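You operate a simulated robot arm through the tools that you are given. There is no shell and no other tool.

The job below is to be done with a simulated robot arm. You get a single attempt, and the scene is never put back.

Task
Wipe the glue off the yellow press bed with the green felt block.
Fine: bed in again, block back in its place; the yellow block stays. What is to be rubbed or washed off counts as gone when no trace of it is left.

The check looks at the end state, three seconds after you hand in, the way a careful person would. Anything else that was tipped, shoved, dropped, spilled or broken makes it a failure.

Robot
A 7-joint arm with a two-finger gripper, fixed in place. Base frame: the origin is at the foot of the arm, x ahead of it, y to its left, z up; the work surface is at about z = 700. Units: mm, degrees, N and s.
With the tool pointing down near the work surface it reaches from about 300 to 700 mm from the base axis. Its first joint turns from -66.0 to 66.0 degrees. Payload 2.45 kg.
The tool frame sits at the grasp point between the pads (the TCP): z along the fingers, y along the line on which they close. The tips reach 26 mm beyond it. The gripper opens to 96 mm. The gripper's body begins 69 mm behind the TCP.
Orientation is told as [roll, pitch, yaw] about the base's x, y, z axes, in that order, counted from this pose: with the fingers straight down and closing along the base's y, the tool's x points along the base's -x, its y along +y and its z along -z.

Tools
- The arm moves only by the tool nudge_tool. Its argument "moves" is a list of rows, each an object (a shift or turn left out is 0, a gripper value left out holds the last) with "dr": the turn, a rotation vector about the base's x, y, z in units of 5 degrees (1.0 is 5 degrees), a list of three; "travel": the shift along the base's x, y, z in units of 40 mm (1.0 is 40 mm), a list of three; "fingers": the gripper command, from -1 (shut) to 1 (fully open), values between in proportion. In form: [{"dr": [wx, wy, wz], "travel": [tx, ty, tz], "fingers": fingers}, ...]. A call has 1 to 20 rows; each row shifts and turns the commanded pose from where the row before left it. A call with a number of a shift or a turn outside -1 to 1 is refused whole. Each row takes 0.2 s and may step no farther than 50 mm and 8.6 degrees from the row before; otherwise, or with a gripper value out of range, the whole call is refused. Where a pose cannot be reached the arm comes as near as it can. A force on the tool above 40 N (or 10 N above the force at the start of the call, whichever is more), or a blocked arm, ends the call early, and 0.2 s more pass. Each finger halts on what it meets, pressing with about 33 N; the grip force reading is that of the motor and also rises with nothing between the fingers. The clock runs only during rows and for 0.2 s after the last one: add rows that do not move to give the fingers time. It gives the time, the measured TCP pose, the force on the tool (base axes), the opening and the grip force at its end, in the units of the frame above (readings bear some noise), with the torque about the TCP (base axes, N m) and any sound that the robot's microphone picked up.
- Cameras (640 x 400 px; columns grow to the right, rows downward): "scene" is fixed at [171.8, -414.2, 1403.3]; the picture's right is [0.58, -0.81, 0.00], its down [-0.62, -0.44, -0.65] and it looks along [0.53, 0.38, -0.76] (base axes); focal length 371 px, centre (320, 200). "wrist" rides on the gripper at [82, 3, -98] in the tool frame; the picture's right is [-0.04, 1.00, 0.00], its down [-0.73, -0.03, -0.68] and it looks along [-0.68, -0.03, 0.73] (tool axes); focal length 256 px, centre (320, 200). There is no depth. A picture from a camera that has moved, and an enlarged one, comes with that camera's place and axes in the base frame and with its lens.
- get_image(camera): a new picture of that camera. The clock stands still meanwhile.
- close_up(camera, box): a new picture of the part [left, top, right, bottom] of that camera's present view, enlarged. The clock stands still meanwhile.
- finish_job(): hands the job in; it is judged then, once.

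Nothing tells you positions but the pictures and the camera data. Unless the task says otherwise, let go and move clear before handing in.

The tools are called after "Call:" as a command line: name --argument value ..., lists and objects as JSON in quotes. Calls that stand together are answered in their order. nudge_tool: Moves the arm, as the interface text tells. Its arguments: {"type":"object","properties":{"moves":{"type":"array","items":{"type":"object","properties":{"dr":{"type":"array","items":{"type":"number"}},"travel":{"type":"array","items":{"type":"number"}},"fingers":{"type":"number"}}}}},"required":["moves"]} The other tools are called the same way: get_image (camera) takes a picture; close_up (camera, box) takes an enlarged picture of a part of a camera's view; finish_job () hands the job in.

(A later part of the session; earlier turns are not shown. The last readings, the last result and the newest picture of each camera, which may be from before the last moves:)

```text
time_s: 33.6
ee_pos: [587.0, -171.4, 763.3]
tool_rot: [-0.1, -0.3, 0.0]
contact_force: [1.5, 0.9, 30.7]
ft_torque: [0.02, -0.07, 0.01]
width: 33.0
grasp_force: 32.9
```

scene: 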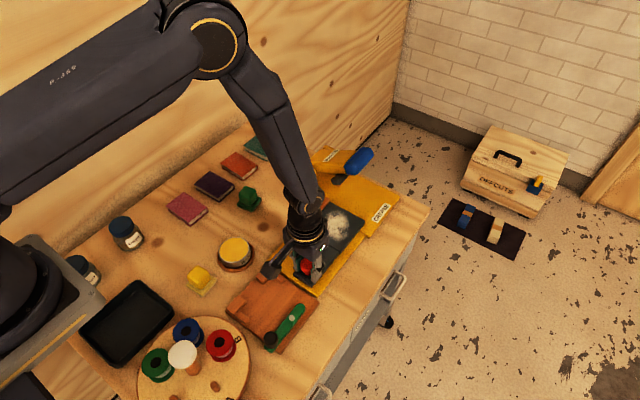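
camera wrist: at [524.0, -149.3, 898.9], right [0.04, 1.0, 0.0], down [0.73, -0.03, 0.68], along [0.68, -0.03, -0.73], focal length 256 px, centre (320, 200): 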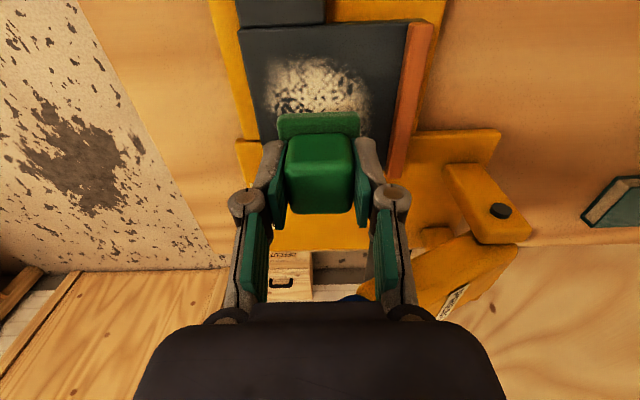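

I have firm contact (~30 N), and the third step gave no more, so I'll back off about 1 mm. I'll stroke along y, because the bed slides freely along x.

Call:
nudge_tool --moves '[{"travel": [0, 0, 0.03], "fingers": -1}, {"travel": [0, 0.23, 0]}, {"travel": [0, 0.23, 0]}, {"travel": [0, 0.23, 0]}, {"travel": [0, 0.23, 0]}, {}]'

Call:
close_up --camera "scene" --box '[270, 150, 400, 270]'

Call:
get_image --camera "wrist"

```text
time_s: 35.0
ee_pos: [585.3, -135.4, 764.5]
tool_rot: [-0.1, 0.0, 0.0]
contact_force: [0.1, -8.1, 20.4]
ft_torque: [-0.24, -0.19, -0.08]
width: 32.7
grasp_force: 33.0
```

```text
3.33 times, centred on (335, 210) of scene
camera zoom: at [171.4, -414.3, 1403.4], right [0.58, -0.81, 0.0], down [-0.62, -0.44, -0.65], along [0.53, 0.38, -0.76], focal length 1238 px, centre (270, 167)
```

zoom: 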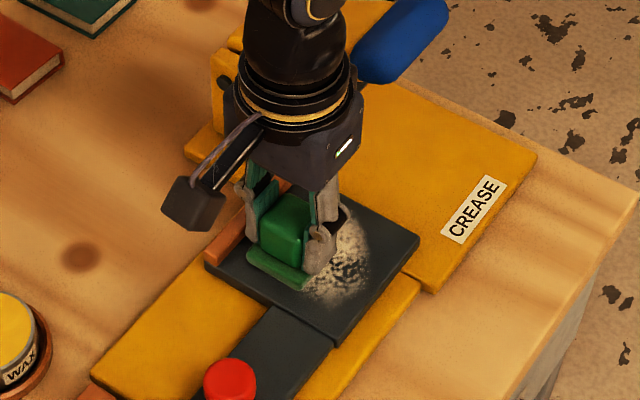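

```text
taken
camera wrist: at [504.2, -132.2, 862.2], right [0.04, 1.0, 0.0], down [0.73, -0.03, 0.68], along [0.68, -0.03, -0.73], focal length 256 px, centre (320, 200)
```

wrist: 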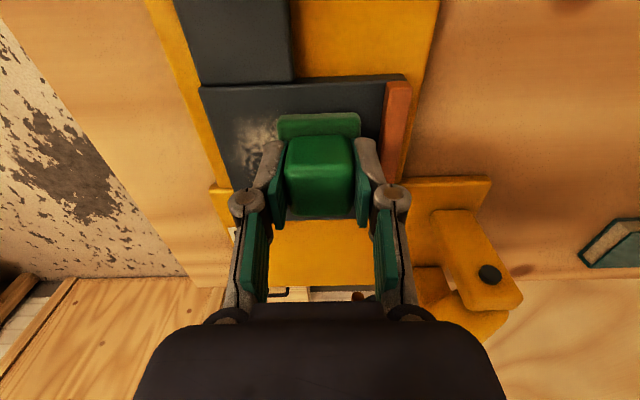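

The first stroke already thinned the patch, with about 20 N normal and 8 N drag and the block still held. I'll do more strokes in this lane.

Call:
nudge_tool --moves '[{"travel": [0, -0.23, 0], "fingers": -1}, {"travel": [0, -0.23, 0]}, {"travel": [0, -0.23, 0]}, {"travel": [0, -0.23, 0]}, {"travel": [0, 0.23, 0]}, {"travel": [0, 0.23, 0]}, {"travel": [0, 0.23, 0]}, {"travel": [0, 0.23, 0]}, {"travel": [0, -0.23, 0]}, {"travel": [0, -0.23, 0]}, {"travel": [0, -0.23, 0]}, {"travel": [0, -0.23, 0]}, {"travel": [0, 0.23, 0]}, {"travel": [0, 0.23, 0]}, {"travel": [0, 0.23, 0]}, {"travel": [0, 0.23, 0]}]'

Call:
close_up --camera "scene" --box '[270, 150, 400, 270]'

```text
time_s: 38.4
ee_pos: [585.4, -134.6, 762.6]
tool_rot: [0.0, 0.1, -0.1]
contact_force: [1.2, -2.3, 7.6]
ft_torque: [-0.09, 0.01, 0.03]
width: 32.8
grasp_force: 33.0
```

```text
3.33 times, centred on (335, 210) of scene
camera zoom: at [171.6, -414.3, 1403.3], right [0.58, -0.81, 0.0], down [-0.62, -0.44, -0.65], along [0.53, 0.38, -0.76], focal length 1238 px, centre (270, 167)
```

zoom: 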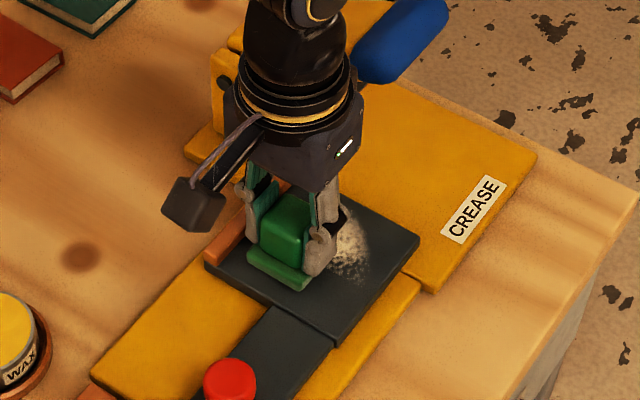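

The near lane is clearing, and the normal force has dropped to ~8 N. I'll shift to the next lane (+14 mm in x), press ~1 mm more, and repeat.

Call:
nudge_tool --moves '[{"travel": [0, 0, 0.08], "fingers": -1}, {"travel": [0.35, 0, 0]}, {"travel": [0, 0, -0.1]}, {}, {"travel": [0, -0.23, 0]}, {"travel": [0, -0.23, 0]}, {"travel": [0, -0.23, 0]}, {"travel": [0, -0.23, 0]}, {"travel": [0, 0.23, 0]}, {"travel": [0, 0.23, 0]}, {"travel": [0, 0.23, 0]}, {"travel": [0, 0.23, 0]}, {"travel": [0, -0.23, 0]}, {"travel": [0, -0.23, 0]}, {"travel": [0, -0.23, 0]}, {"travel": [0, -0.23, 0]}, {"travel": [0, 0.23, 0]}, {"travel": [0, 0.23, 0]}, {"travel": [0, 0.23, 0]}, {"travel": [0, 0.23, 0]}]'

Call:
close_up --camera "scene" --box '[270, 150, 400, 270]'

Call:
get_image --camera "wrist"

```text
time_s: 42.6
ee_pos: [599.7, -135.4, 761.6]
tool_rot: [0.0, -0.2, -0.1]
contact_force: [0.4, -7.6, 21.0]
ft_torque: [-0.2, -0.01, 0.04]
width: 33.3
grasp_force: 32.9
```

```text
3.33 times, centred on (335, 210) of scene
camera zoom: at [171.4, -414.3, 1403.4], right [0.58, -0.81, 0.0], down [-0.62, -0.44, -0.65], along [0.53, 0.38, -0.76], focal length 1238 px, centre (270, 167)
```

zoom: 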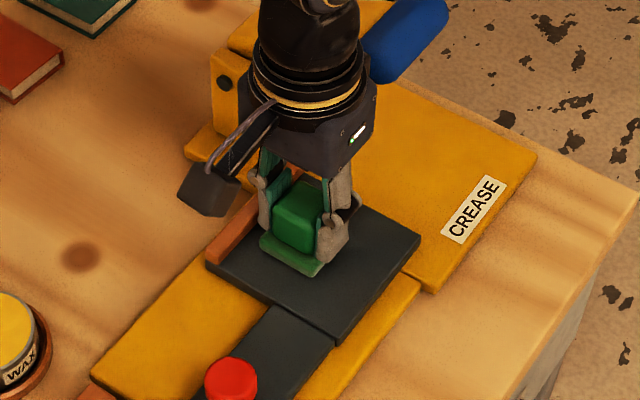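

```text
taken
camera wrist: at [517.8, -132.7, 861.3], right [0.04, 1.0, 0.0], down [0.73, -0.03, 0.68], along [0.68, -0.03, -0.73], focal length 256 px, centre (320, 200)
```

wrist: 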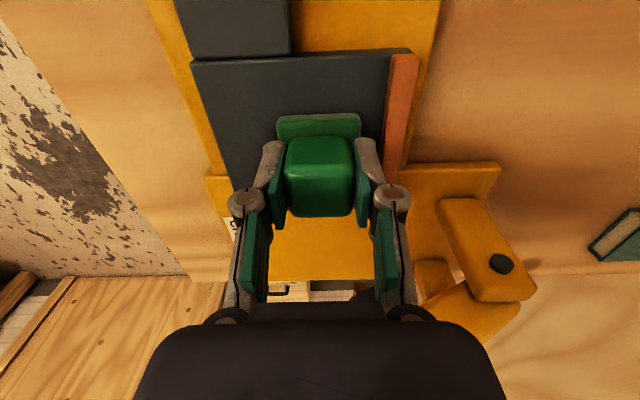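

Nearly all visible glue is gone from these lanes. I'll do the far lanes at x≈614 and then 628.

Call:
nudge_tool --moves '[{"travel": [0, 0, 0.08], "fingers": -1}, {"travel": [0.35, 0, 0]}, {"travel": [0, 0, -0.08]}, {}, {"travel": [0, -0.23, 0]}, {"travel": [0, -0.23, 0]}, {"travel": [0, -0.23, 0]}, {"travel": [0, -0.23, 0]}, {"travel": [0, 0.23, 0]}, {"travel": [0, 0.23, 0]}, {"travel": [0, 0.23, 0]}, {"travel": [0, 0.23, 0]}, {"travel": [0, -0.23, 0]}, {"travel": [0, -0.23, 0]}, {"travel": [0, -0.23, 0]}, {"travel": [0, -0.23, 0]}, {"travel": [0, 0.23, 0]}, {"travel": [0, 0.23, 0]}, {"travel": [0, 0.23, 0]}, {"travel": [0, 0.23, 0]}]'

Call:
nudge_tool --moves '[{"travel": [0, 0, 0.08], "fingers": -1}, {"travel": [0.35, 0, 0]}, {"travel": [0, 0, -0.08]}, {}, {"travel": [0, -0.23, 0]}, {"travel": [0, -0.23, 0]}, {"travel": [0, -0.23, 0]}, {"travel": [0, -0.23, 0]}, {"travel": [0, 0.23, 0]}, {"travel": [0, 0.23, 0]}, {"travel": [0, 0.23, 0]}, {"travel": [0, 0.23, 0]}, {"travel": [0, -0.23, 0]}, {"travel": [0, -0.23, 0]}, {"travel": [0, -0.23, 0]}, {"travel": [0, -0.23, 0]}, {"travel": [0, 0.23, 0]}, {"travel": [0, 0.23, 0]}, {"travel": [0, 0.23, 0]}, {"travel": [0, 0.23, 0]}]'

Call:
close_up --camera "scene" --box '[270, 150, 400, 270]'

Call:
get_image --camera "wrist"

```text
time_s: 46.8
ee_pos: [613.2, -134.9, 762.0]
tool_rot: [-0.1, -0.1, 0.0]
contact_force: [0.1, -3.3, 8.4]
ft_torque: [-0.04, 0.08, 0.0]
width: 33.0
grasp_force: 33.5
```

```text
time_s: 47.4
ee_pos: [614.5, -136.0, 763.8]
tool_rot: [0.2, 1.5, -0.2]
contact_force: [-20.4, 3.7, 18.7]
ft_torque: [-0.22, -2.05, -0.13]
width: 33.0
grasp_force: 32.7
stopped in row 2: the force on the tool passed its limit at 62 N (the readings are from after the stop); the commanded pose is now the measured one
```

```text
3.33 times, centred on (335, 210) of scene
camera zoom: at [170.9, -414.0, 1403.5], right [0.58, -0.81, 0.0], down [-0.62, -0.44, -0.65], along [0.53, 0.38, -0.76], focal length 1238 px, centre (270, 167)
```

zoom: 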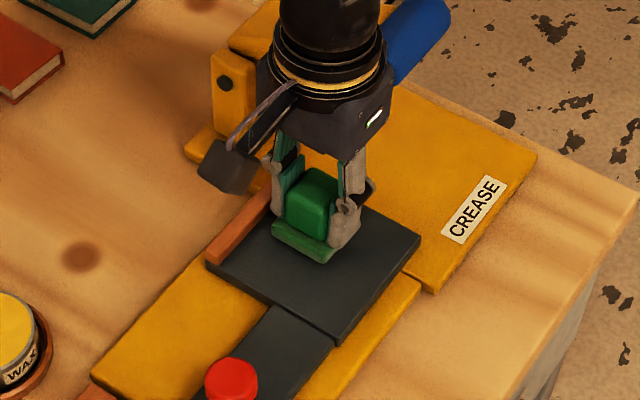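

```text
taken
camera wrist: at [534.8, -133.2, 864.1], right [0.04, 1.0, 0.0], down [0.75, -0.03, 0.66], along [0.66, -0.03, -0.75], focal length 256 px, centre (320, 200)
```

wrist: 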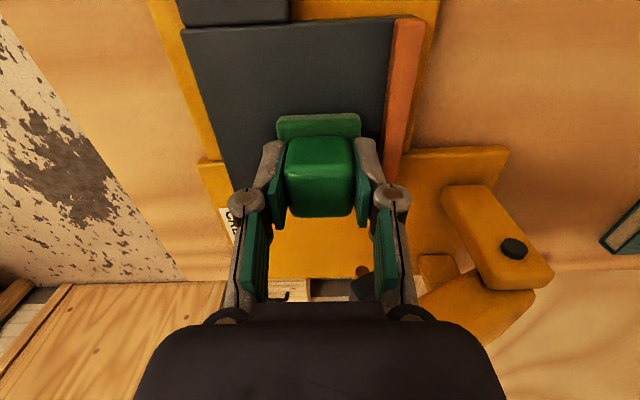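

The far-lane move was blocked: the gripper's flange most likely met the press's blue handle end (x≈670). I'll back off in −x, correct the 1.5° tilt, and inspect.

Call:
nudge_tool --moves '[{"travel": [-0.15, 0, 0.02], "fingers": -1}, {"travel": [-0.2, 0, 0.05], "dr": [0, -0.15, 0]}, {"travel": [-0.2, 0, 0.1], "dr": [0, -0.15, 0]}, {"travel": [-0.3, 0, 0.2]}, {"travel": [-0.4, 0, 0.3]}, {"travel": [-0.4, 0, 0.3]}, {"travel": [-0.4, 0, 0]}, {"travel": [-0.4, 0, 0]}, {"travel": [-0.4, 0, 0]}, {}]'

Call:
get_image --camera "wrist"

Call:
get_image --camera "scene"

Call:
close_up --camera "scene" --box '[270, 130, 400, 250]'

```text
time_s: 49.6
ee_pos: [501.6, -135.3, 800.7]
tool_rot: [0.2, -0.1, -0.2]
contact_force: [0.0, -0.6, -1.1]
ft_torque: [0.02, -0.02, -0.01]
width: 32.7
grasp_force: 32.9
```

```text
taken
camera wrist: at [419.5, -133.1, 899.9], right [0.04, 1.0, 0.0], down [0.73, -0.03, 0.68], along [0.68, -0.03, -0.73], focal length 256 px, centre (320, 200)
```

wrist: 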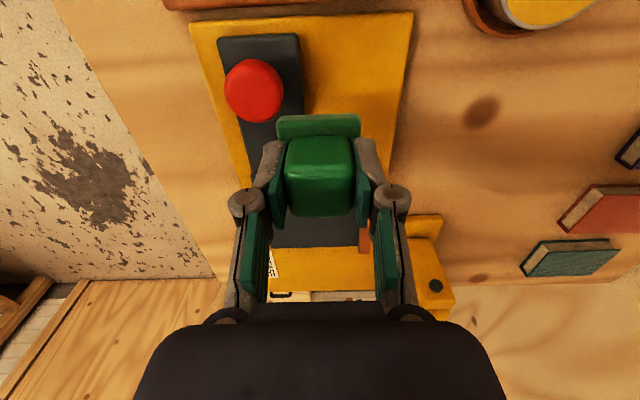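

```text
taken
```

scene: 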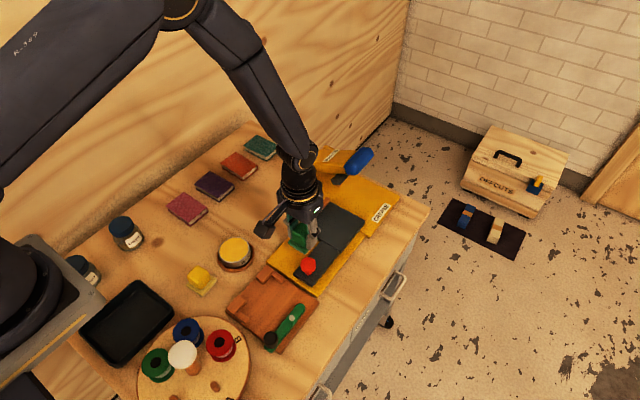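

```text
3.33 times, centred on (335, 190) of scene
camera zoom: at [171.8, -414.2, 1403.3], right [0.58, -0.81, 0.0], down [-0.62, -0.44, -0.65], along [0.53, 0.38, -0.76], focal length 1238 px, centre (270, 233)
```

zoom: 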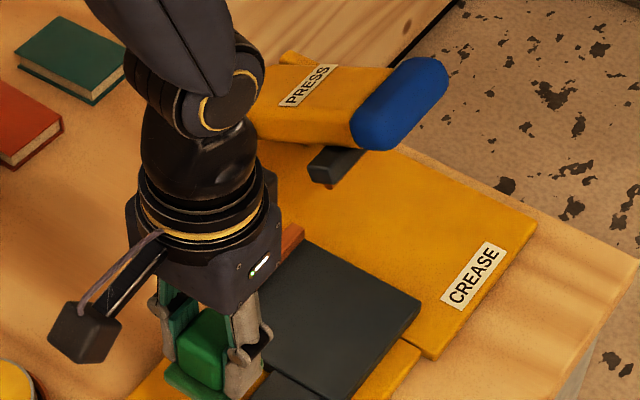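

The press handle hasn't shifted and the bed looks clean from here. I'll move the hand aside to inspect the whole bed, including the far edge I couldn't reach.

Call:
nudge_tool --moves '[{"travel": [0, 0.2, 0.2], "fingers": -1}, {"travel": [-0.1, 0.4, 0.2]}, {"travel": [-0.1, 0.45, 0.1]}, {"travel": [-0.1, 0.45, 0]}, {"travel": [-0.1, 0.45, 0]}, {"travel": [0, 0.45, 0]}, {"travel": [0, 0.45, 0]}, {"travel": [0, 0.3, 0]}, {}]'

Call:
close_up --camera "scene" --box '[310, 180, 380, 260]'

Call:
get_image --camera "wrist"

```text
time_s: 51.6
ee_pos: [484.0, -10.5, 821.0]
tool_rot: [0.2, -0.1, -0.2]
contact_force: [-0.1, 0.4, -0.9]
ft_torque: [-0.01, -0.04, -0.04]
width: 33.1
grasp_force: 32.4
```

```text
5.00 times, centred on (345, 220) of scene
camera zoom: at [171.8, -414.2, 1403.3], right [0.58, -0.81, 0.0], down [-0.62, -0.44, -0.65], along [0.53, 0.38, -0.76], focal length 1857 px, centre (195, 100)
```

zoom: 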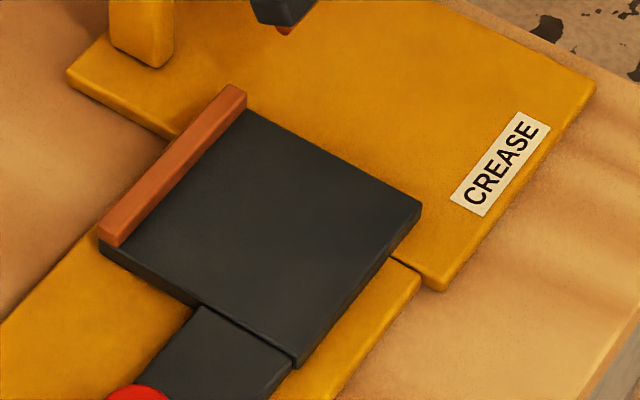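

```text
taken
camera wrist: at [403.5, -7.1, 919.3], right [0.04, 1.0, 0.0], down [0.73, -0.03, 0.68], along [0.68, -0.03, -0.73], focal length 256 px, centre (320, 200)
```

wrist: 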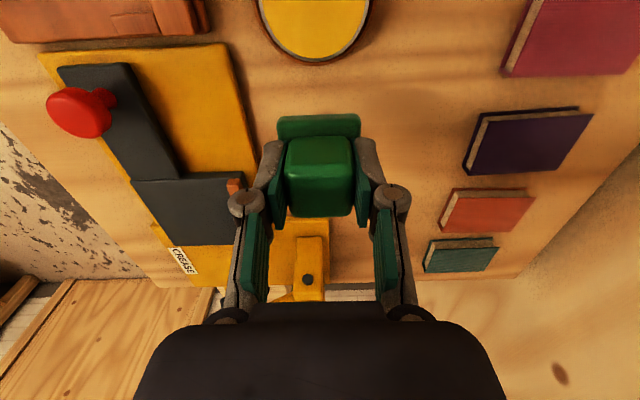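

The bed looks clean. I'll zoom harder for faint traces, especially the far edge and the sides.

Call:
close_up --camera "scene" --box '[328, 198, 372, 228]'

Call:
close_up --camera "scene" --box '[345, 200, 391, 230]'

Call:
close_up --camera "scene" --box '[322, 215, 368, 255]'

Call:
close_up --camera "wrist" --box '[120, 150, 250, 260]'

```text
13.33 times, centred on (350, 213) of scene
camera zoom: at [171.8, -414.2, 1403.3], right [0.58, -0.81, 0.0], down [-0.62, -0.44, -0.65], along [0.53, 0.38, -0.76], focal length 4952 px, centre (-80, 27)
```

zoom: 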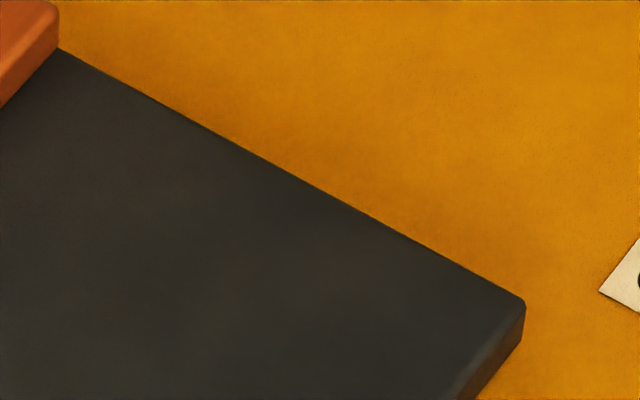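

```text
13.33 times, centred on (368, 215) of scene
camera zoom: at [171.8, -414.2, 1403.3], right [0.58, -0.81, 0.0], down [-0.62, -0.44, -0.65], along [0.53, 0.38, -0.76], focal length 4952 px, centre (-320, 0)
```

zoom: 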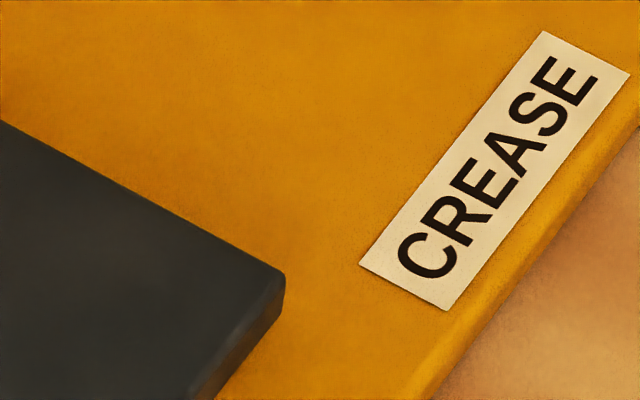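

```text
10.00 times, centred on (345, 235) of scene
camera zoom: at [171.8, -414.2, 1403.3], right [0.58, -0.81, 0.0], down [-0.62, -0.44, -0.65], along [0.53, 0.38, -0.76], focal length 3714 px, centre (70, -150)
```

zoom: 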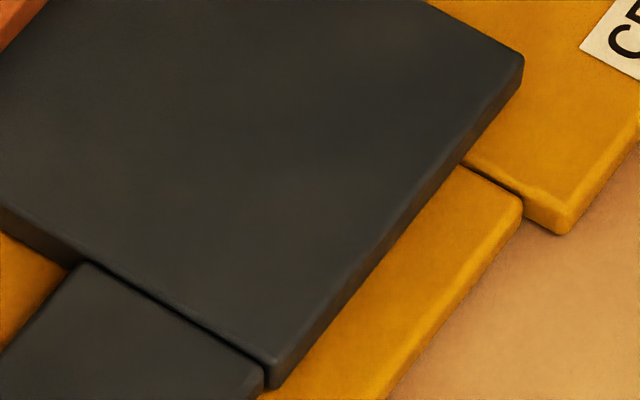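

```text
3.64 times, centred on (185, 205) of wrist
camera zoom: at [403.5, -7.1, 919.3], right [0.04, 1.0, 0.0], down [0.73, -0.03, 0.68], along [0.68, -0.03, -0.73], focal length 931 px, centre (811, 182)
```

zoom: 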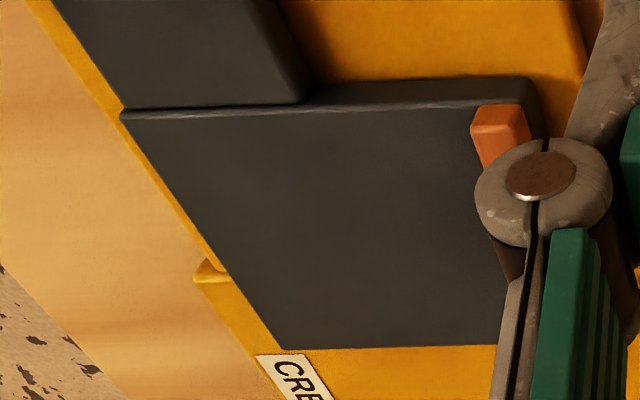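

The bright glue is gone, but the pad never reached the outermost ~6 mm of the patch and very faint tonal patches could be residue. I'll go back, press the felt on the bed to draw it out another ~14 mm, and rub every lane again.

Call:
nudge_tool --moves '[{"travel": [0.12, -0.16, 0], "fingers": -1}, {"travel": [0.25, -0.3, 0]}, {"travel": [0.27, -0.33, 0]}, {"travel": [0.27, -0.33, 0]}, {"travel": [0.27, -0.33, 0]}, {"travel": [0.27, -0.33, 0]}, {"travel": [0.27, -0.33, 0]}, {"travel": [0.27, -0.33, 0]}, {"travel": [0.27, -0.33, -0.1]}, {"travel": [0.27, -0.33, -0.2]}, {"travel": [0.25, -0.3, -0.2]}, {"travel": [0.1, -0.1, -0.2]}, {"travel": [0, 0, -0.3]}, {"travel": [0, 0, -0.25]}, {}]'

```text
time_s: 54.8
ee_pos: [599.1, -149.6, 770.8]
tool_rot: [0.2, 0.0, -0.3]
contact_force: [-0.1, 0.5, 0.3]
ft_torque: [0.03, 0.01, 0.01]
width: 32.6
grasp_force: 32.8
```

Call:
nudge_tool --moves '[{"travel": [0, 0, -0.1], "fingers": -1}, {"travel": [0, 0, -0.08]}, {"travel": [0, 0, -0.03]}, {}]'

```text
time_s: 55.8
ee_pos: [601.7, -148.6, 763.0]
tool_rot: [0.0, -0.2, -0.3]
contact_force: [-0.9, 1.0, 5.8]
ft_torque: [-0.11, 0.14, 0.02]
width: 33.1
grasp_force: 32.5
```

Contact is light (6 N). I'll press about 1.2 mm more and draw the bed 14 mm toward −x.

Call:
nudge_tool --moves '[{"travel": [0, 0, -0.03], "fingers": -1}, {}, {"travel": [-0.1, 0, 0]}, {"travel": [-0.1, 0, 0]}, {"travel": [-0.15, 0, 0]}, {}]'

Call:
close_up --camera "scene" --box '[270, 150, 400, 270]'

```text
time_s: 57.2
ee_pos: [587.1, -150.7, 763.0]
tool_rot: [0.0, -0.3, -0.2]
contact_force: [6.6, 1.5, 26.7]
ft_torque: [0.05, 0.08, -0.02]
width: 32.9
grasp_force: 33.0
```

```text
3.33 times, centred on (335, 210) of scene
camera zoom: at [171.4, -414.1, 1403.4], right [0.58, -0.81, 0.0], down [-0.62, -0.44, -0.65], along [0.53, 0.38, -0.76], focal length 1238 px, centre (270, 167)
```

zoom: 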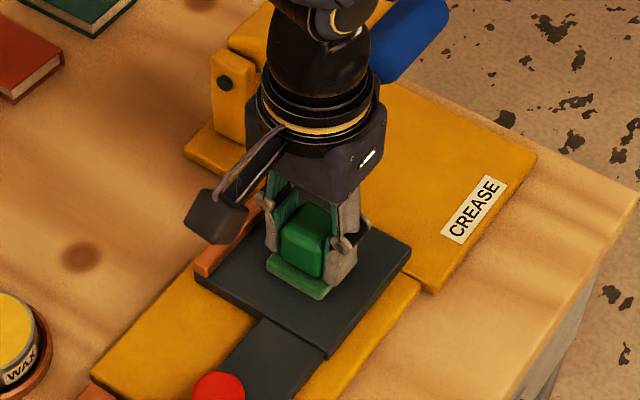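

The bed followed about 14 mm and is now well clear of the handle. I'll rub the middle lane (x≈587) over the full width.

Call:
nudge_tool --moves '[{"travel": [0, -0.26, 0.01], "fingers": -1}, {"travel": [0, -0.26, 0]}, {"travel": [0, 0.24, 0]}, {"travel": [0, 0.24, 0]}, {"travel": [0, 0.24, 0]}, {"travel": [0, 0.24, 0]}, {"travel": [0, -0.24, 0]}, {"travel": [0, -0.24, 0]}, {"travel": [0, -0.24, 0]}, {"travel": [0, -0.24, 0]}, {"travel": [0, 0.24, 0]}, {"travel": [0, 0.24, 0]}, {"travel": [0, 0.24, 0]}, {"travel": [0, 0.24, 0]}, {"travel": [0, -0.24, 0]}, {"travel": [0, -0.24, 0]}, {"travel": [0, -0.24, 0]}, {"travel": [0, -0.24, 0]}]'

Call:
nudge_tool --moves '[{"travel": [0, 0, 0.08], "fingers": -1}, {"travel": [0.35, 0, 0]}, {"travel": [0, 0, -0.08]}, {}, {"travel": [0, 0.24, 0]}, {"travel": [0, 0.24, 0]}, {"travel": [0, 0.24, 0]}, {"travel": [0, 0.24, 0]}, {"travel": [0, -0.24, 0]}, {"travel": [0, -0.24, 0]}, {"travel": [0, -0.24, 0]}, {"travel": [0, -0.24, 0]}, {"travel": [0, 0.24, 0]}, {"travel": [0, 0.24, 0]}, {"travel": [0, 0.24, 0]}, {"travel": [0, 0.24, 0]}]'

```text
time_s: 61.0
ee_pos: [586.4, -169.7, 762.1]
tool_rot: [0.1, -0.1, -0.2]
contact_force: [-0.4, 10.2, 27.3]
ft_torque: [0.23, 0.06, -0.06]
width: 33.0
grasp_force: 33.4
```

```text
time_s: 64.4
ee_pos: [600.7, -133.4, 762.5]
tool_rot: [0.1, -0.3, -0.2]
contact_force: [-1.6, -6.7, 20.7]
ft_torque: [-0.26, 0.06, 0.01]
width: 32.9
grasp_force: 32.7
```

Both lanes went well (20–27 N, block firm). Next I'll do the far lane at x≈608, then go back to the near one.

Call:
nudge_tool --moves '[{"travel": [0, 0, 0.08], "fingers": -1}, {"travel": [0.2, 0, 0]}, {"travel": [0, 0, -0.08]}, {}, {"travel": [0, -0.24, 0]}, {"travel": [0, -0.24, 0]}, {"travel": [0, -0.24, 0]}, {"travel": [0, -0.24, 0]}, {"travel": [0, 0.24, 0]}, {"travel": [0, 0.24, 0]}, {"travel": [0, 0.24, 0]}, {"travel": [0, 0.24, 0]}, {"travel": [0, -0.24, 0]}, {"travel": [0, -0.24, 0]}, {"travel": [0, -0.24, 0]}, {"travel": [0, -0.24, 0]}, {"travel": [0, 0.24, 0]}, {"travel": [0, 0.24, 0]}, {"travel": [0, 0.24, 0]}, {"travel": [0, 0.24, 0]}]'

Call:
nudge_tool --moves '[{"travel": [0, 0, 0.1], "fingers": -1}, {"travel": [-0.3, 0, 0]}, {"travel": [-0.35, 0, 0]}, {"travel": [-0.3, 0, 0]}, {"travel": [0, 0, -0.1]}, {}, {"travel": [0, -0.24, 0]}, {"travel": [0, -0.24, 0]}, {"travel": [0, -0.24, 0]}, {"travel": [0, -0.24, 0]}, {"travel": [0, 0.24, 0]}, {"travel": [0, 0.24, 0]}, {"travel": [0, 0.24, 0]}, {"travel": [0, 0.24, 0]}, {"travel": [0, -0.24, 0]}, {"travel": [0, -0.24, 0]}, {"travel": [0, -0.24, 0]}, {"travel": [0, -0.24, 0]}]'

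Call:
close_up --camera "scene" --box '[270, 150, 400, 270]'

```text
time_s: 68.6
ee_pos: [608.6, -131.2, 763.2]
tool_rot: [0.1, -0.2, -0.1]
contact_force: [0.7, -6.8, 19.9]
ft_torque: [-0.31, -0.01, 0.03]
width: 32.9
grasp_force: 33.1
```

```text
time_s: 72.4
ee_pos: [569.9, -169.4, 762.5]
tool_rot: [0.3, -0.3, -0.2]
contact_force: [-0.4, 10.0, 28.3]
ft_torque: [0.28, 0.0, -0.02]
width: 32.7
grasp_force: 33.0
```

```text
3.33 times, centred on (335, 210) of scene
camera zoom: at [171.3, -413.9, 1403.5], right [0.58, -0.81, 0.0], down [-0.62, -0.44, -0.65], along [0.53, 0.38, -0.76], focal length 1238 px, centre (270, 167)
```

zoom: 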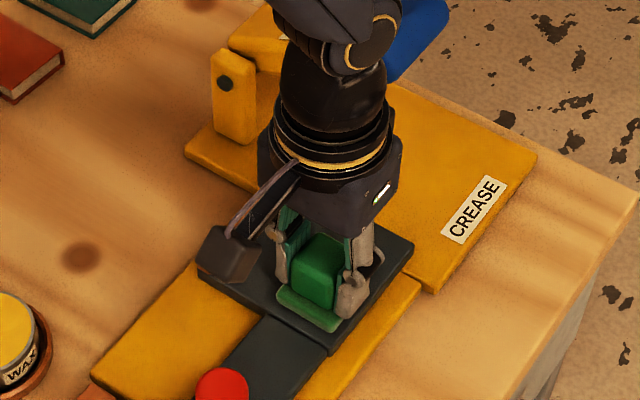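

All lanes have been rubbed again. I'll lift slowly, carry the block toward its home, and inspect the bed once the hand is clear.

Call:
nudge_tool --moves '[{"travel": [0, 0, 0.1], "fingers": -1}, {"travel": [0, 0, 0.25]}, {"travel": [0, 0, 0.35]}, {"travel": [0, 0, 0.3]}, {"travel": [0, 0.2, 0]}, {"travel": [-0.036, 0.42, 0], "dr": [0, 0, 0.15]}, {"travel": [-0.036, 0.43, 0], "dr": [0, 0, 0.15]}, {"travel": [-0.036, 0.43, 0], "dr": [0, 0, 0.15]}, {"travel": [-0.036, 0.43, 0], "dr": [0, 0, 0.15]}, {"travel": [-0.036, 0.43, 0], "dr": [0, 0, 0.15]}, {"travel": [-0.036, 0.43, 0], "dr": [0, 0, 0.15]}, {"travel": [-0.036, 0.43, 0], "dr": [0, 0, 0.15]}, {"travel": [-0.036, 0.43, 0], "dr": [0, 0, 0.15]}, {"travel": [-0.036, 0.43, 0], "dr": [0, 0, 0.15]}, {"travel": [-0.036, 0.43, 0], "dr": [0, 0, 0.15]}, {"travel": [-0.036, 0.43, 0], "dr": [0, 0, 0.15]}, {"travel": [-0.036, 0.43, 0], "dr": [0, 0, 0.15]}, {"travel": [-0.036, 0.43, 0], "dr": [0, 0, 0.15]}, {}]'

Call:
close_up --camera "scene" --box '[315, 190, 375, 250]'

Call:
get_image --camera "scene"

Call:
get_image --camera "wrist"

```text
time_s: 76.4
ee_pos: [551.3, 60.7, 802.5]
tool_rot: [0.2, -0.1, 9.6]
contact_force: [-0.6, -0.5, -0.8]
ft_torque: [-0.02, -0.02, 0.01]
width: 32.7
grasp_force: 32.5
```

```text
6.67 times, centred on (345, 220) of scene
camera zoom: at [171.8, -414.2, 1403.3], right [0.58, -0.81, 0.0], down [-0.62, -0.44, -0.65], along [0.53, 0.38, -0.76], focal length 2476 px, centre (153, 67)
```

zoom: 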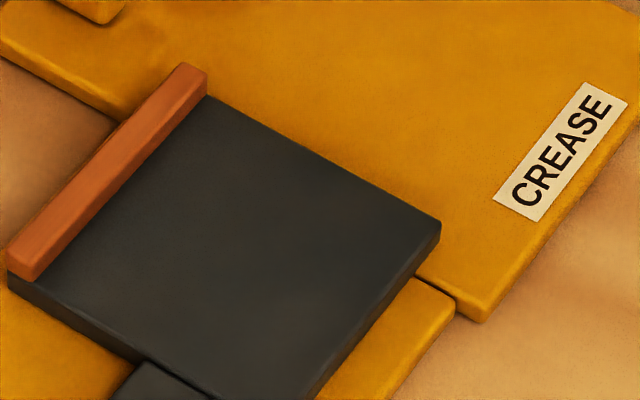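

```text
taken
```

scene: 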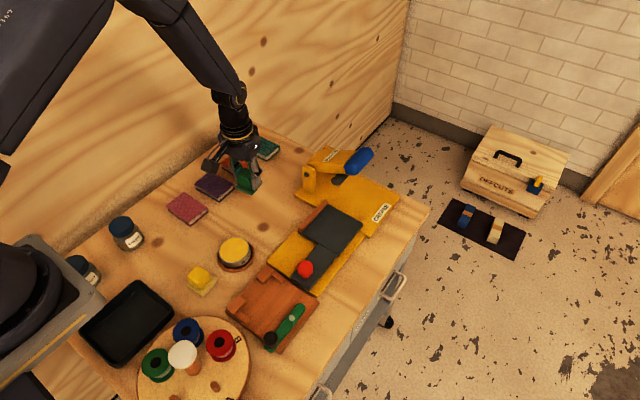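

```text
taken
camera wrist: at [471.1, 49.4, 900.4], right [-0.13, 0.99, 0.0], down [0.73, 0.09, 0.68], along [0.67, 0.09, -0.73], focal length 256 px, centre (320, 200)
```

wrist: 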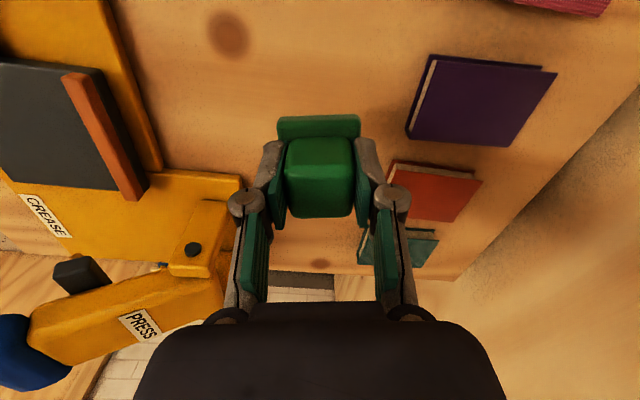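

Call:
close_up --camera "scene" --box '[325, 205, 365, 232]'

Call:
close_up --camera "scene" --box '[308, 215, 348, 242]'

Call:
close_up --camera "wrist" --box '[0, 50, 160, 210]'

```text
14.81 times, centred on (345, 218) of scene
camera zoom: at [171.8, -414.2, 1403.3], right [0.58, -0.81, 0.0], down [-0.62, -0.44, -0.65], along [0.53, 0.38, -0.76], focal length 5502 px, centre (-50, -74)
```

zoom: 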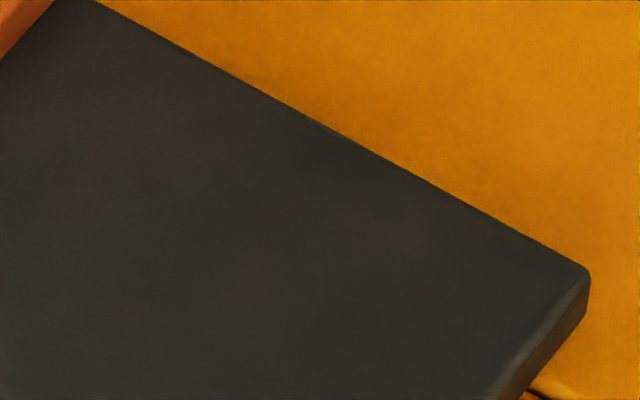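

```text
14.81 times, centred on (328, 228) of scene
camera zoom: at [171.8, -414.2, 1403.3], right [0.58, -0.81, 0.0], down [-0.62, -0.44, -0.65], along [0.53, 0.38, -0.76], focal length 5502 px, centre (202, -222)
```

zoom: 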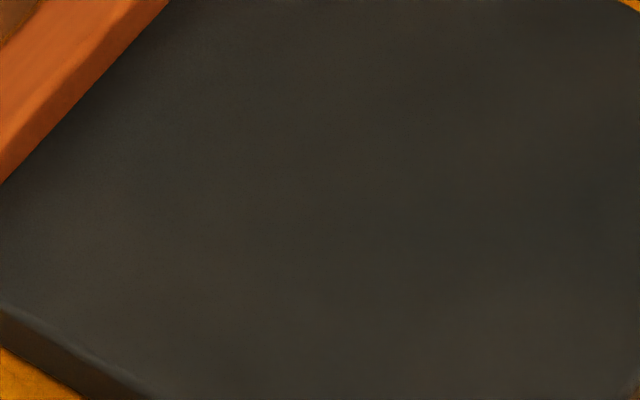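

```text
2.50 times, centred on (80, 130) of wrist
camera zoom: at [471.1, 49.4, 900.4], right [-0.13, 0.99, 0.0], down [0.73, 0.09, 0.68], along [0.67, 0.09, -0.73], focal length 640 px, centre (920, 375)
```

zoom: 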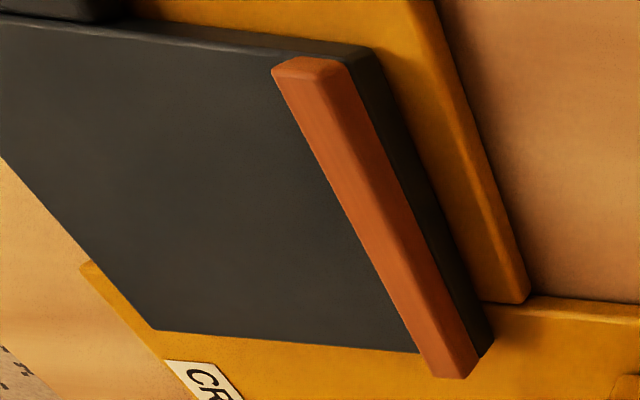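

The bed shows no trace of glue. Now I'll set the felt block back at its original spot (550, 70, yaw 10°), lowering gently until the bench takes it.

Call:
nudge_tool --moves '[{"travel": [-0.03, 0.22, 0], "dr": [0, 0, 0.08], "fingers": -1}, {"travel": [0, 0, -0.2]}, {"travel": [0, 0, -0.35]}, {"travel": [0, 0, -0.35]}, {"travel": [0, 0, -0.3]}, {"travel": [0, 0, -0.15]}, {"travel": [0, 0, -0.05]}, {}]'

Call:
close_up --camera "scene" --box '[225, 175, 273, 220]'

```text
time_s: 78.2
ee_pos: [550.6, 70.1, 746.5]
tool_rot: [0.2, -0.1, 10.0]
contact_force: [-0.1, 0.4, -1.4]
ft_torque: [-0.03, -0.04, 0.0]
width: 32.9
grasp_force: 33.2
```

```text
8.89 times, centred on (249, 198) of scene
camera zoom: at [171.8, -414.2, 1403.3], right [0.58, -0.81, 0.0], down [-0.62, -0.44, -0.65], along [0.53, 0.38, -0.76], focal length 3301 px, centre (951, 222)
```

zoom: 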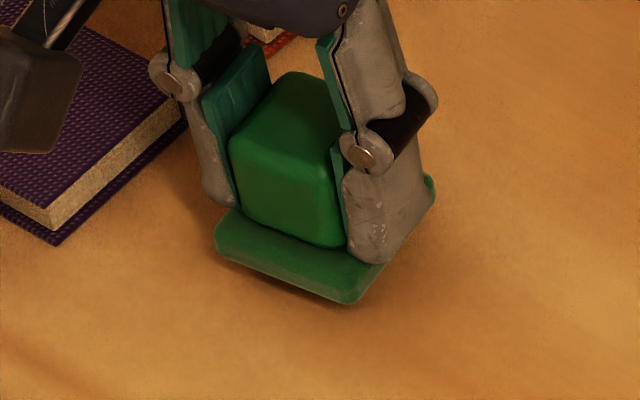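

Call:
nudge_tool --moves '[{"travel": [0, 0, -0.05], "fingers": -1}, {"travel": [0, 0, -0.05]}, {}]'

Call:
nudge_tool --moves '[{"travel": [0, 0, -0.025], "fingers": -1}, {}]'

Call:
close_up --camera "scene" --box '[225, 175, 273, 220]'

```text
time_s: 79.0
ee_pos: [551.6, 71.2, 741.1]
tool_rot: [0.2, -0.2, 9.9]
contact_force: [0.6, -0.3, -0.6]
ft_torque: [-0.01, 0.01, 0.02]
width: 33.1
grasp_force: 33.5
```

```text
time_s: 79.6
ee_pos: [550.1, 70.3, 741.2]
tool_rot: [0.2, -0.1, 10.0]
contact_force: [0.0, 0.4, -0.3]
ft_torque: [0.0, 0.03, -0.02]
width: 32.9
grasp_force: 33.0
```

```text
8.89 times, centred on (249, 198) of scene
camera zoom: at [171.8, -414.2, 1403.3], right [0.58, -0.81, 0.0], down [-0.62, -0.44, -0.65], along [0.53, 0.38, -0.76], focal length 3301 px, centre (951, 222)
```

zoom: 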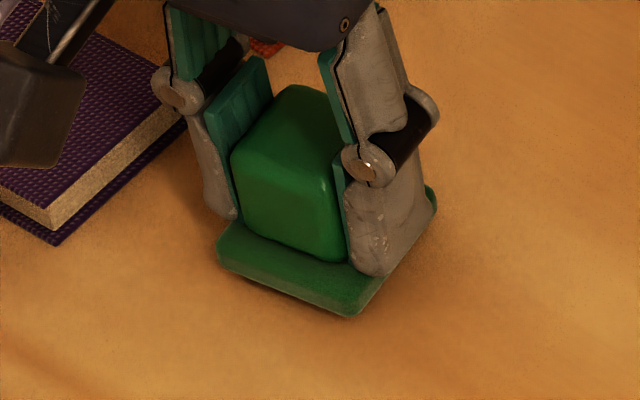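

Call:
nudge_tool --moves '[{"travel": [0, 0, -0.04], "fingers": -1}, {}]'

Call:
nudge_tool --moves '[{"travel": [0, 0, -0.03], "fingers": -1}, {}]'

Call:
nudge_tool --moves '[{"travel": [0, 0, -0.03], "fingers": -1}, {}]'

```text
time_s: 80.2
ee_pos: [551.0, 69.9, 738.7]
tool_rot: [0.2, -0.1, 10.0]
contact_force: [-0.8, 0.4, 0.1]
ft_torque: [0.01, -0.01, -0.01]
width: 33.0
grasp_force: 33.0
```

```text
time_s: 80.8
ee_pos: [550.1, 70.7, 738.4]
tool_rot: [0.3, -0.1, 10.0]
contact_force: [0.1, -0.2, -0.2]
ft_torque: [0.02, -0.03, 0.01]
width: 33.1
grasp_force: 32.8
```

```text
time_s: 81.4
ee_pos: [550.1, 69.5, 737.3]
tool_rot: [0.1, -0.1, 10.0]
contact_force: [-6.0, -0.2, 17.0]
ft_torque: [-0.13, 0.21, -0.03]
width: 32.9
grasp_force: 32.9
```

The bench has taken the block (17 N). I'll check its position against the original picture before releasing.

Call:
nudge_tool --moves '[{"travel": [0, 0, 0.02], "fingers": -1}, {}]'

Call:
close_up --camera "scene" --box '[225, 175, 273, 220]'

```text
time_s: 82.0
ee_pos: [551.2, 70.8, 737.4]
tool_rot: [0.2, -0.2, 10.0]
contact_force: [-2.1, 2.1, 6.1]
ft_torque: [-0.01, 0.05, -0.07]
width: 33.1
grasp_force: 33.2
```

```text
8.89 times, centred on (249, 198) of scene
camera zoom: at [171.7, -414.2, 1403.4], right [0.58, -0.81, 0.0], down [-0.62, -0.44, -0.65], along [0.53, 0.38, -0.76], focal length 3301 px, centre (951, 222)
```

zoom: 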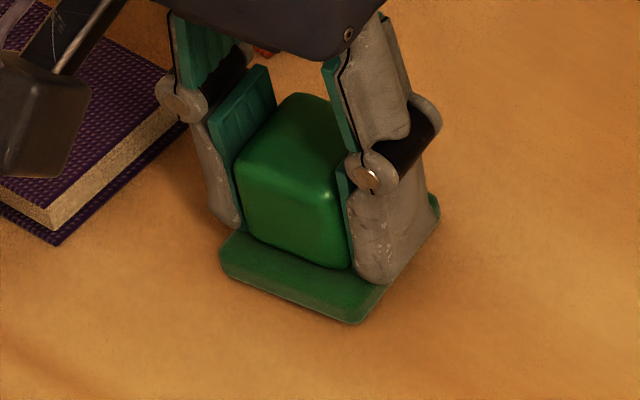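

It's about 2.5 mm off in +x. I'll lift a hair, correct that, set it down and release with a modest opening.

Call:
nudge_tool --moves '[{"travel": [0, 0, 0.06], "fingers": -1}, {"travel": [-0.06, 0.025, 0]}, {}, {"travel": [0, 0, -0.055]}, {}]'

Call:
close_up --camera "scene" --box '[225, 175, 273, 220]'

```text
time_s: 83.2
ee_pos: [548.9, 70.7, 737.1]
tool_rot: [0.2, -0.1, 10.1]
contact_force: [1.0, -0.1, 0.3]
ft_torque: [0.02, -0.02, 0.0]
width: 32.8
grasp_force: 33.3
```

```text
8.89 times, centred on (249, 198) of scene
camera zoom: at [171.8, -414.2, 1403.3], right [0.58, -0.81, 0.0], down [-0.62, -0.44, -0.65], along [0.53, 0.38, -0.76], focal length 3301 px, centre (951, 222)
```

zoom: 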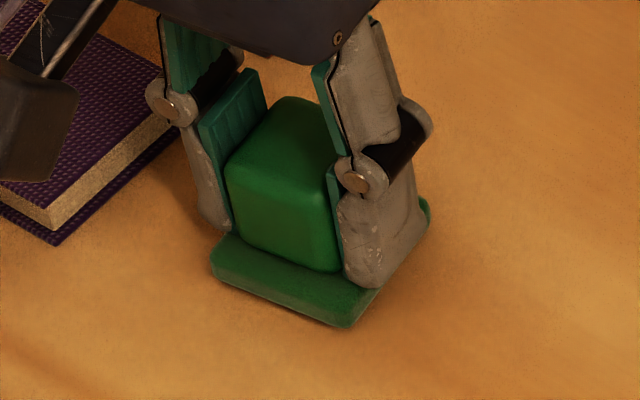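

The block matches its original picture now. I'll open the fingers, rise straight up, and check.

Call:
nudge_tool --moves '[{"fingers": -0.2}, {"fingers": 0.1}, {"fingers": 0.25}, {"fingers": 0.25}, {"travel": [0, 0, 0.3]}, {"travel": [0, 0, 0.5]}, {"travel": [0, 0, 0.7]}, {"travel": [0, 0, 0.8]}, {}]'

Call:
close_up --camera "scene" --box '[225, 175, 273, 220]'

```text
time_s: 85.2
ee_pos: [548.0, 70.9, 830.9]
tool_rot: [0.3, -0.1, 10.0]
contact_force: [-0.1, 0.3, 1.2]
ft_torque: [0.03, 0.01, 0.01]
width: 59.9
grasp_force: 0.1
```

```text
8.89 times, centred on (249, 198) of scene
camera zoom: at [171.8, -414.2, 1403.3], right [0.58, -0.81, 0.0], down [-0.62, -0.44, -0.65], along [0.53, 0.38, -0.76], focal length 3301 px, centre (951, 222)
```

zoom: 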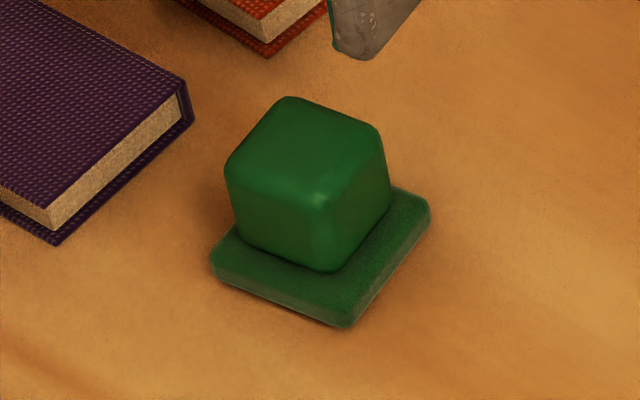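

The felt block is back as it was at the start. Next I'll return to the knob (now about (455, −171)) to push the bed in.

Call:
nudge_tool --moves '[{"travel": [-0.329, -0.864, 0.07], "fingers": 0.3}, {"travel": [-0.329, -0.864, 0.07], "dr": [0, 0, -0.5]}, {"travel": [-0.329, -0.864, 0.07], "dr": [0, 0, -0.5]}, {"travel": [-0.329, -0.864, 0.07], "dr": [0, 0, -0.5]}, {"travel": [-0.329, -0.864, 0.07], "dr": [0, 0, -0.5]}, {"travel": [-0.329, -0.864, 0.07]}, {"travel": [-0.329, -0.864, 0.07]}, {}]'

Call:
get_image --camera "wrist"

Call:
close_up --camera "scene" --box '[230, 180, 400, 310]'

```text
time_s: 87.0
ee_pos: [456.1, -170.8, 850.1]
tool_rot: [0.0, -0.3, 0.0]
contact_force: [0.5, -0.7, 0.2]
ft_torque: [0.01, -0.01, 0.0]
width: 62.5
grasp_force: 0.0
```

```text
taken
camera wrist: at [375.2, -169.6, 949.3], right [0.04, 1.0, 0.0], down [0.73, -0.03, 0.68], along [0.68, -0.03, -0.73], focal length 256 px, centre (320, 200)
```

wrist: 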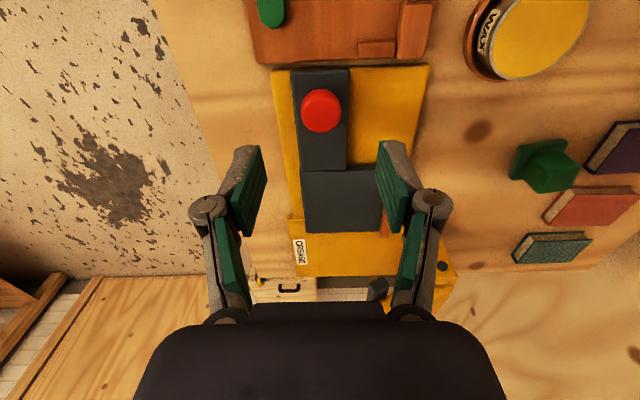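

```text
3.08 times, centred on (315, 245) of scene
camera zoom: at [171.7, -414.2, 1403.3], right [0.58, -0.81, 0.0], down [-0.62, -0.44, -0.65], along [0.53, 0.38, -0.76], focal length 1143 px, centre (335, 62)
```

zoom: 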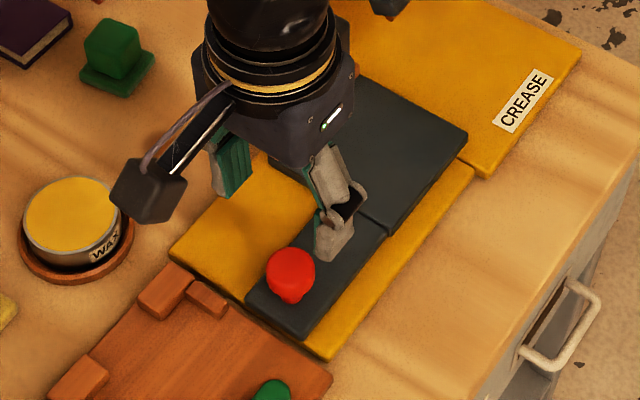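

The knob is at about (458, −171). I'll descend over it and grip it as before.

Call:
nudge_tool --moves '[{"travel": [0.04, 0, -0.8], "fingers": 0.3}, {"travel": [0, 0, -0.8]}, {"travel": [0, 0, -0.6]}, {"travel": [0, 0, -0.24]}, {}, {"fingers": -1}, {"fingers": -1}, {"fingers": -1}, {"fingers": -1}, {"fingers": -1}]'

Call:
get_image --camera "wrist"

```text
time_s: 89.2
ee_pos: [457.1, -169.2, 751.1]
tool_rot: [0.1, -0.1, 0.0]
contact_force: [-0.7, 5.0, -1.1]
ft_torque: [0.03, -0.04, 0.0]
width: 30.1
grasp_force: 45.1
```

```text
taken
camera wrist: at [376.4, -168.9, 850.3], right [0.04, 1.0, 0.0], down [0.73, -0.03, 0.68], along [0.68, -0.02, -0.73], focal length 256 px, centre (320, 200)
```

wrist: 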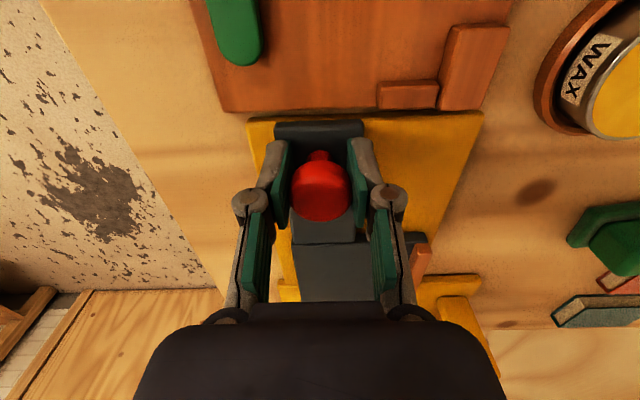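

The knob is gripped. I'll push the bed in along +x, fast for most of the way and then gently to the stop.

Call:
nudge_tool --moves '[{"travel": [0, 0.03, 0], "fingers": -1}, {"travel": [0.2, 0, 0]}, {"travel": [0.3, 0, 0]}, {"travel": [0.3, 0, 0]}, {"travel": [0.3, 0, 0]}, {"travel": [0.3, 0, 0]}, {"travel": [0.3, 0, 0]}, {"travel": [0.3, 0, 0]}, {"travel": [0.3, 0, 0]}, {"travel": [0.2, 0, 0]}, {}]'

Call:
close_up --camera "scene" --box '[270, 150, 400, 270]'

```text
time_s: 91.6
ee_pos: [558.2, -172.3, 752.1]
tool_rot: [0.1, -0.2, 0.0]
contact_force: [-2.3, -5.7, -4.8]
ft_torque: [-0.05, 0.68, 0.0]
width: 30.1
grasp_force: 44.9
```

```text
3.33 times, centred on (335, 210) of scene
camera zoom: at [171.9, -414.4, 1403.3], right [0.58, -0.81, 0.0], down [-0.62, -0.44, -0.65], along [0.53, 0.38, -0.76], focal length 1238 px, centre (270, 167)
```

zoom: 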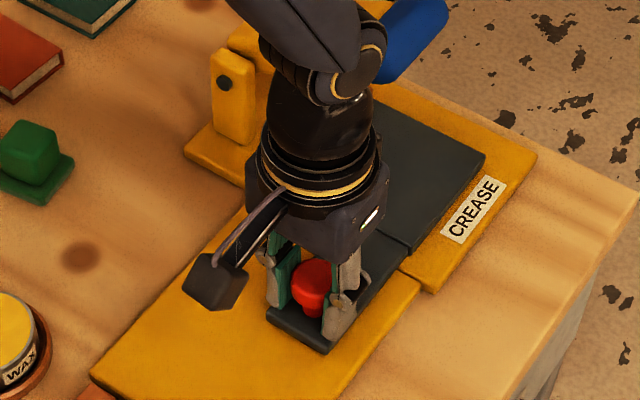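

About 12 mm remain. I'll go in 4 mm steps and watch for a stop.

Call:
nudge_tool --moves '[{"travel": [0.1, 0, 0], "fingers": -1}, {"travel": [0.1, 0, 0]}, {}]'

Call:
nudge_tool --moves '[{"travel": [0.08, 0, 0], "fingers": -1}, {}]'

Call:
close_up --camera "scene" --box '[270, 150, 400, 270]'

```text
time_s: 92.4
ee_pos: [566.0, -172.1, 751.2]
tool_rot: [0.2, -0.2, 0.0]
contact_force: [-2.4, -7.1, -2.3]
ft_torque: [-0.02, 0.44, 0.02]
width: 30.1
grasp_force: 45.0
```

```text
time_s: 93.0
ee_pos: [568.8, -170.4, 753.0]
tool_rot: [0.1, -0.2, 0.0]
contact_force: [-1.5, -7.3, -2.3]
ft_torque: [-0.01, 0.05, -0.05]
width: 30.4
grasp_force: 45.3
```

```text
3.33 times, centred on (335, 210) of scene
camera zoom: at [171.8, -414.4, 1403.3], right [0.58, -0.81, 0.0], down [-0.62, -0.44, -0.65], along [0.53, 0.38, -0.76], focal length 1238 px, centre (270, 167)
```

zoom: 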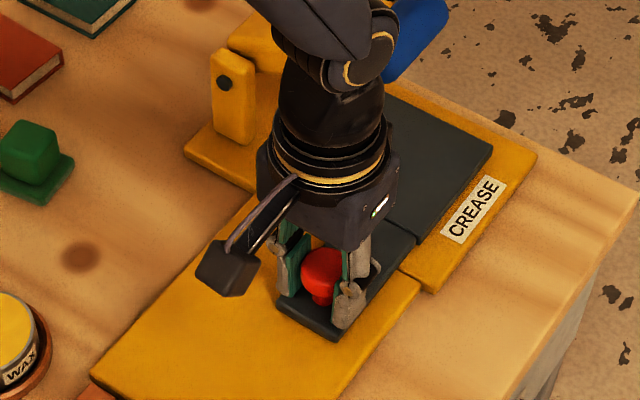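

It's nearly at its original place. I'll push 2 mm further to feel for the stop.

Call:
nudge_tool --moves '[{"travel": [0.05, 0.03, 0], "fingers": -1}, {}]'

Call:
close_up --camera "scene" --box '[270, 150, 400, 270]'

```text
time_s: 93.6
ee_pos: [570.2, -169.8, 752.2]
tool_rot: [0.1, 0.0, 0.0]
contact_force: [-6.5, -11.6, 0.3]
ft_torque: [-0.07, -0.15, -0.08]
width: 30.1
grasp_force: 45.1
```

```text
3.33 times, centred on (335, 210) of scene
camera zoom: at [171.6, -414.5, 1403.3], right [0.58, -0.81, 0.0], down [-0.62, -0.44, -0.65], along [0.53, 0.38, -0.76], focal length 1238 px, centre (270, 167)
```

zoom: 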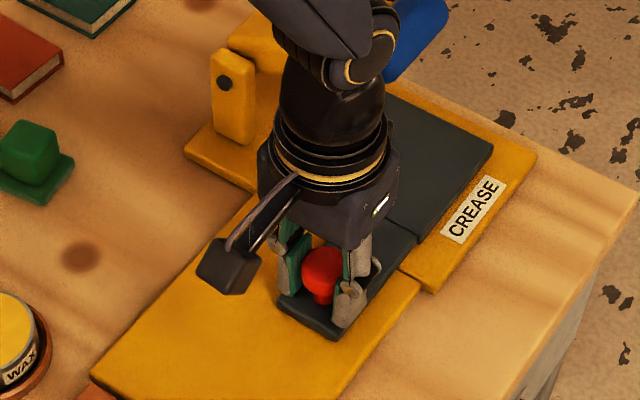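

The x force is rising (−6.5 N), so this looks like the end stop. I'll ease the sideways load and press 1 mm more to confirm.

Call:
nudge_tool --moves '[{"travel": [0, -0.06, 0], "fingers": -1}, {"travel": [0.025, 0, 0]}, {}]'

```text
time_s: 94.4
ee_pos: [570.4, -170.4, 750.7]
tool_rot: [0.3, 0.2, 0.1]
contact_force: [-18.4, -3.2, 7.6]
ft_torque: [0.04, 0.19, -0.08]
width: 30.5
grasp_force: 44.6
```

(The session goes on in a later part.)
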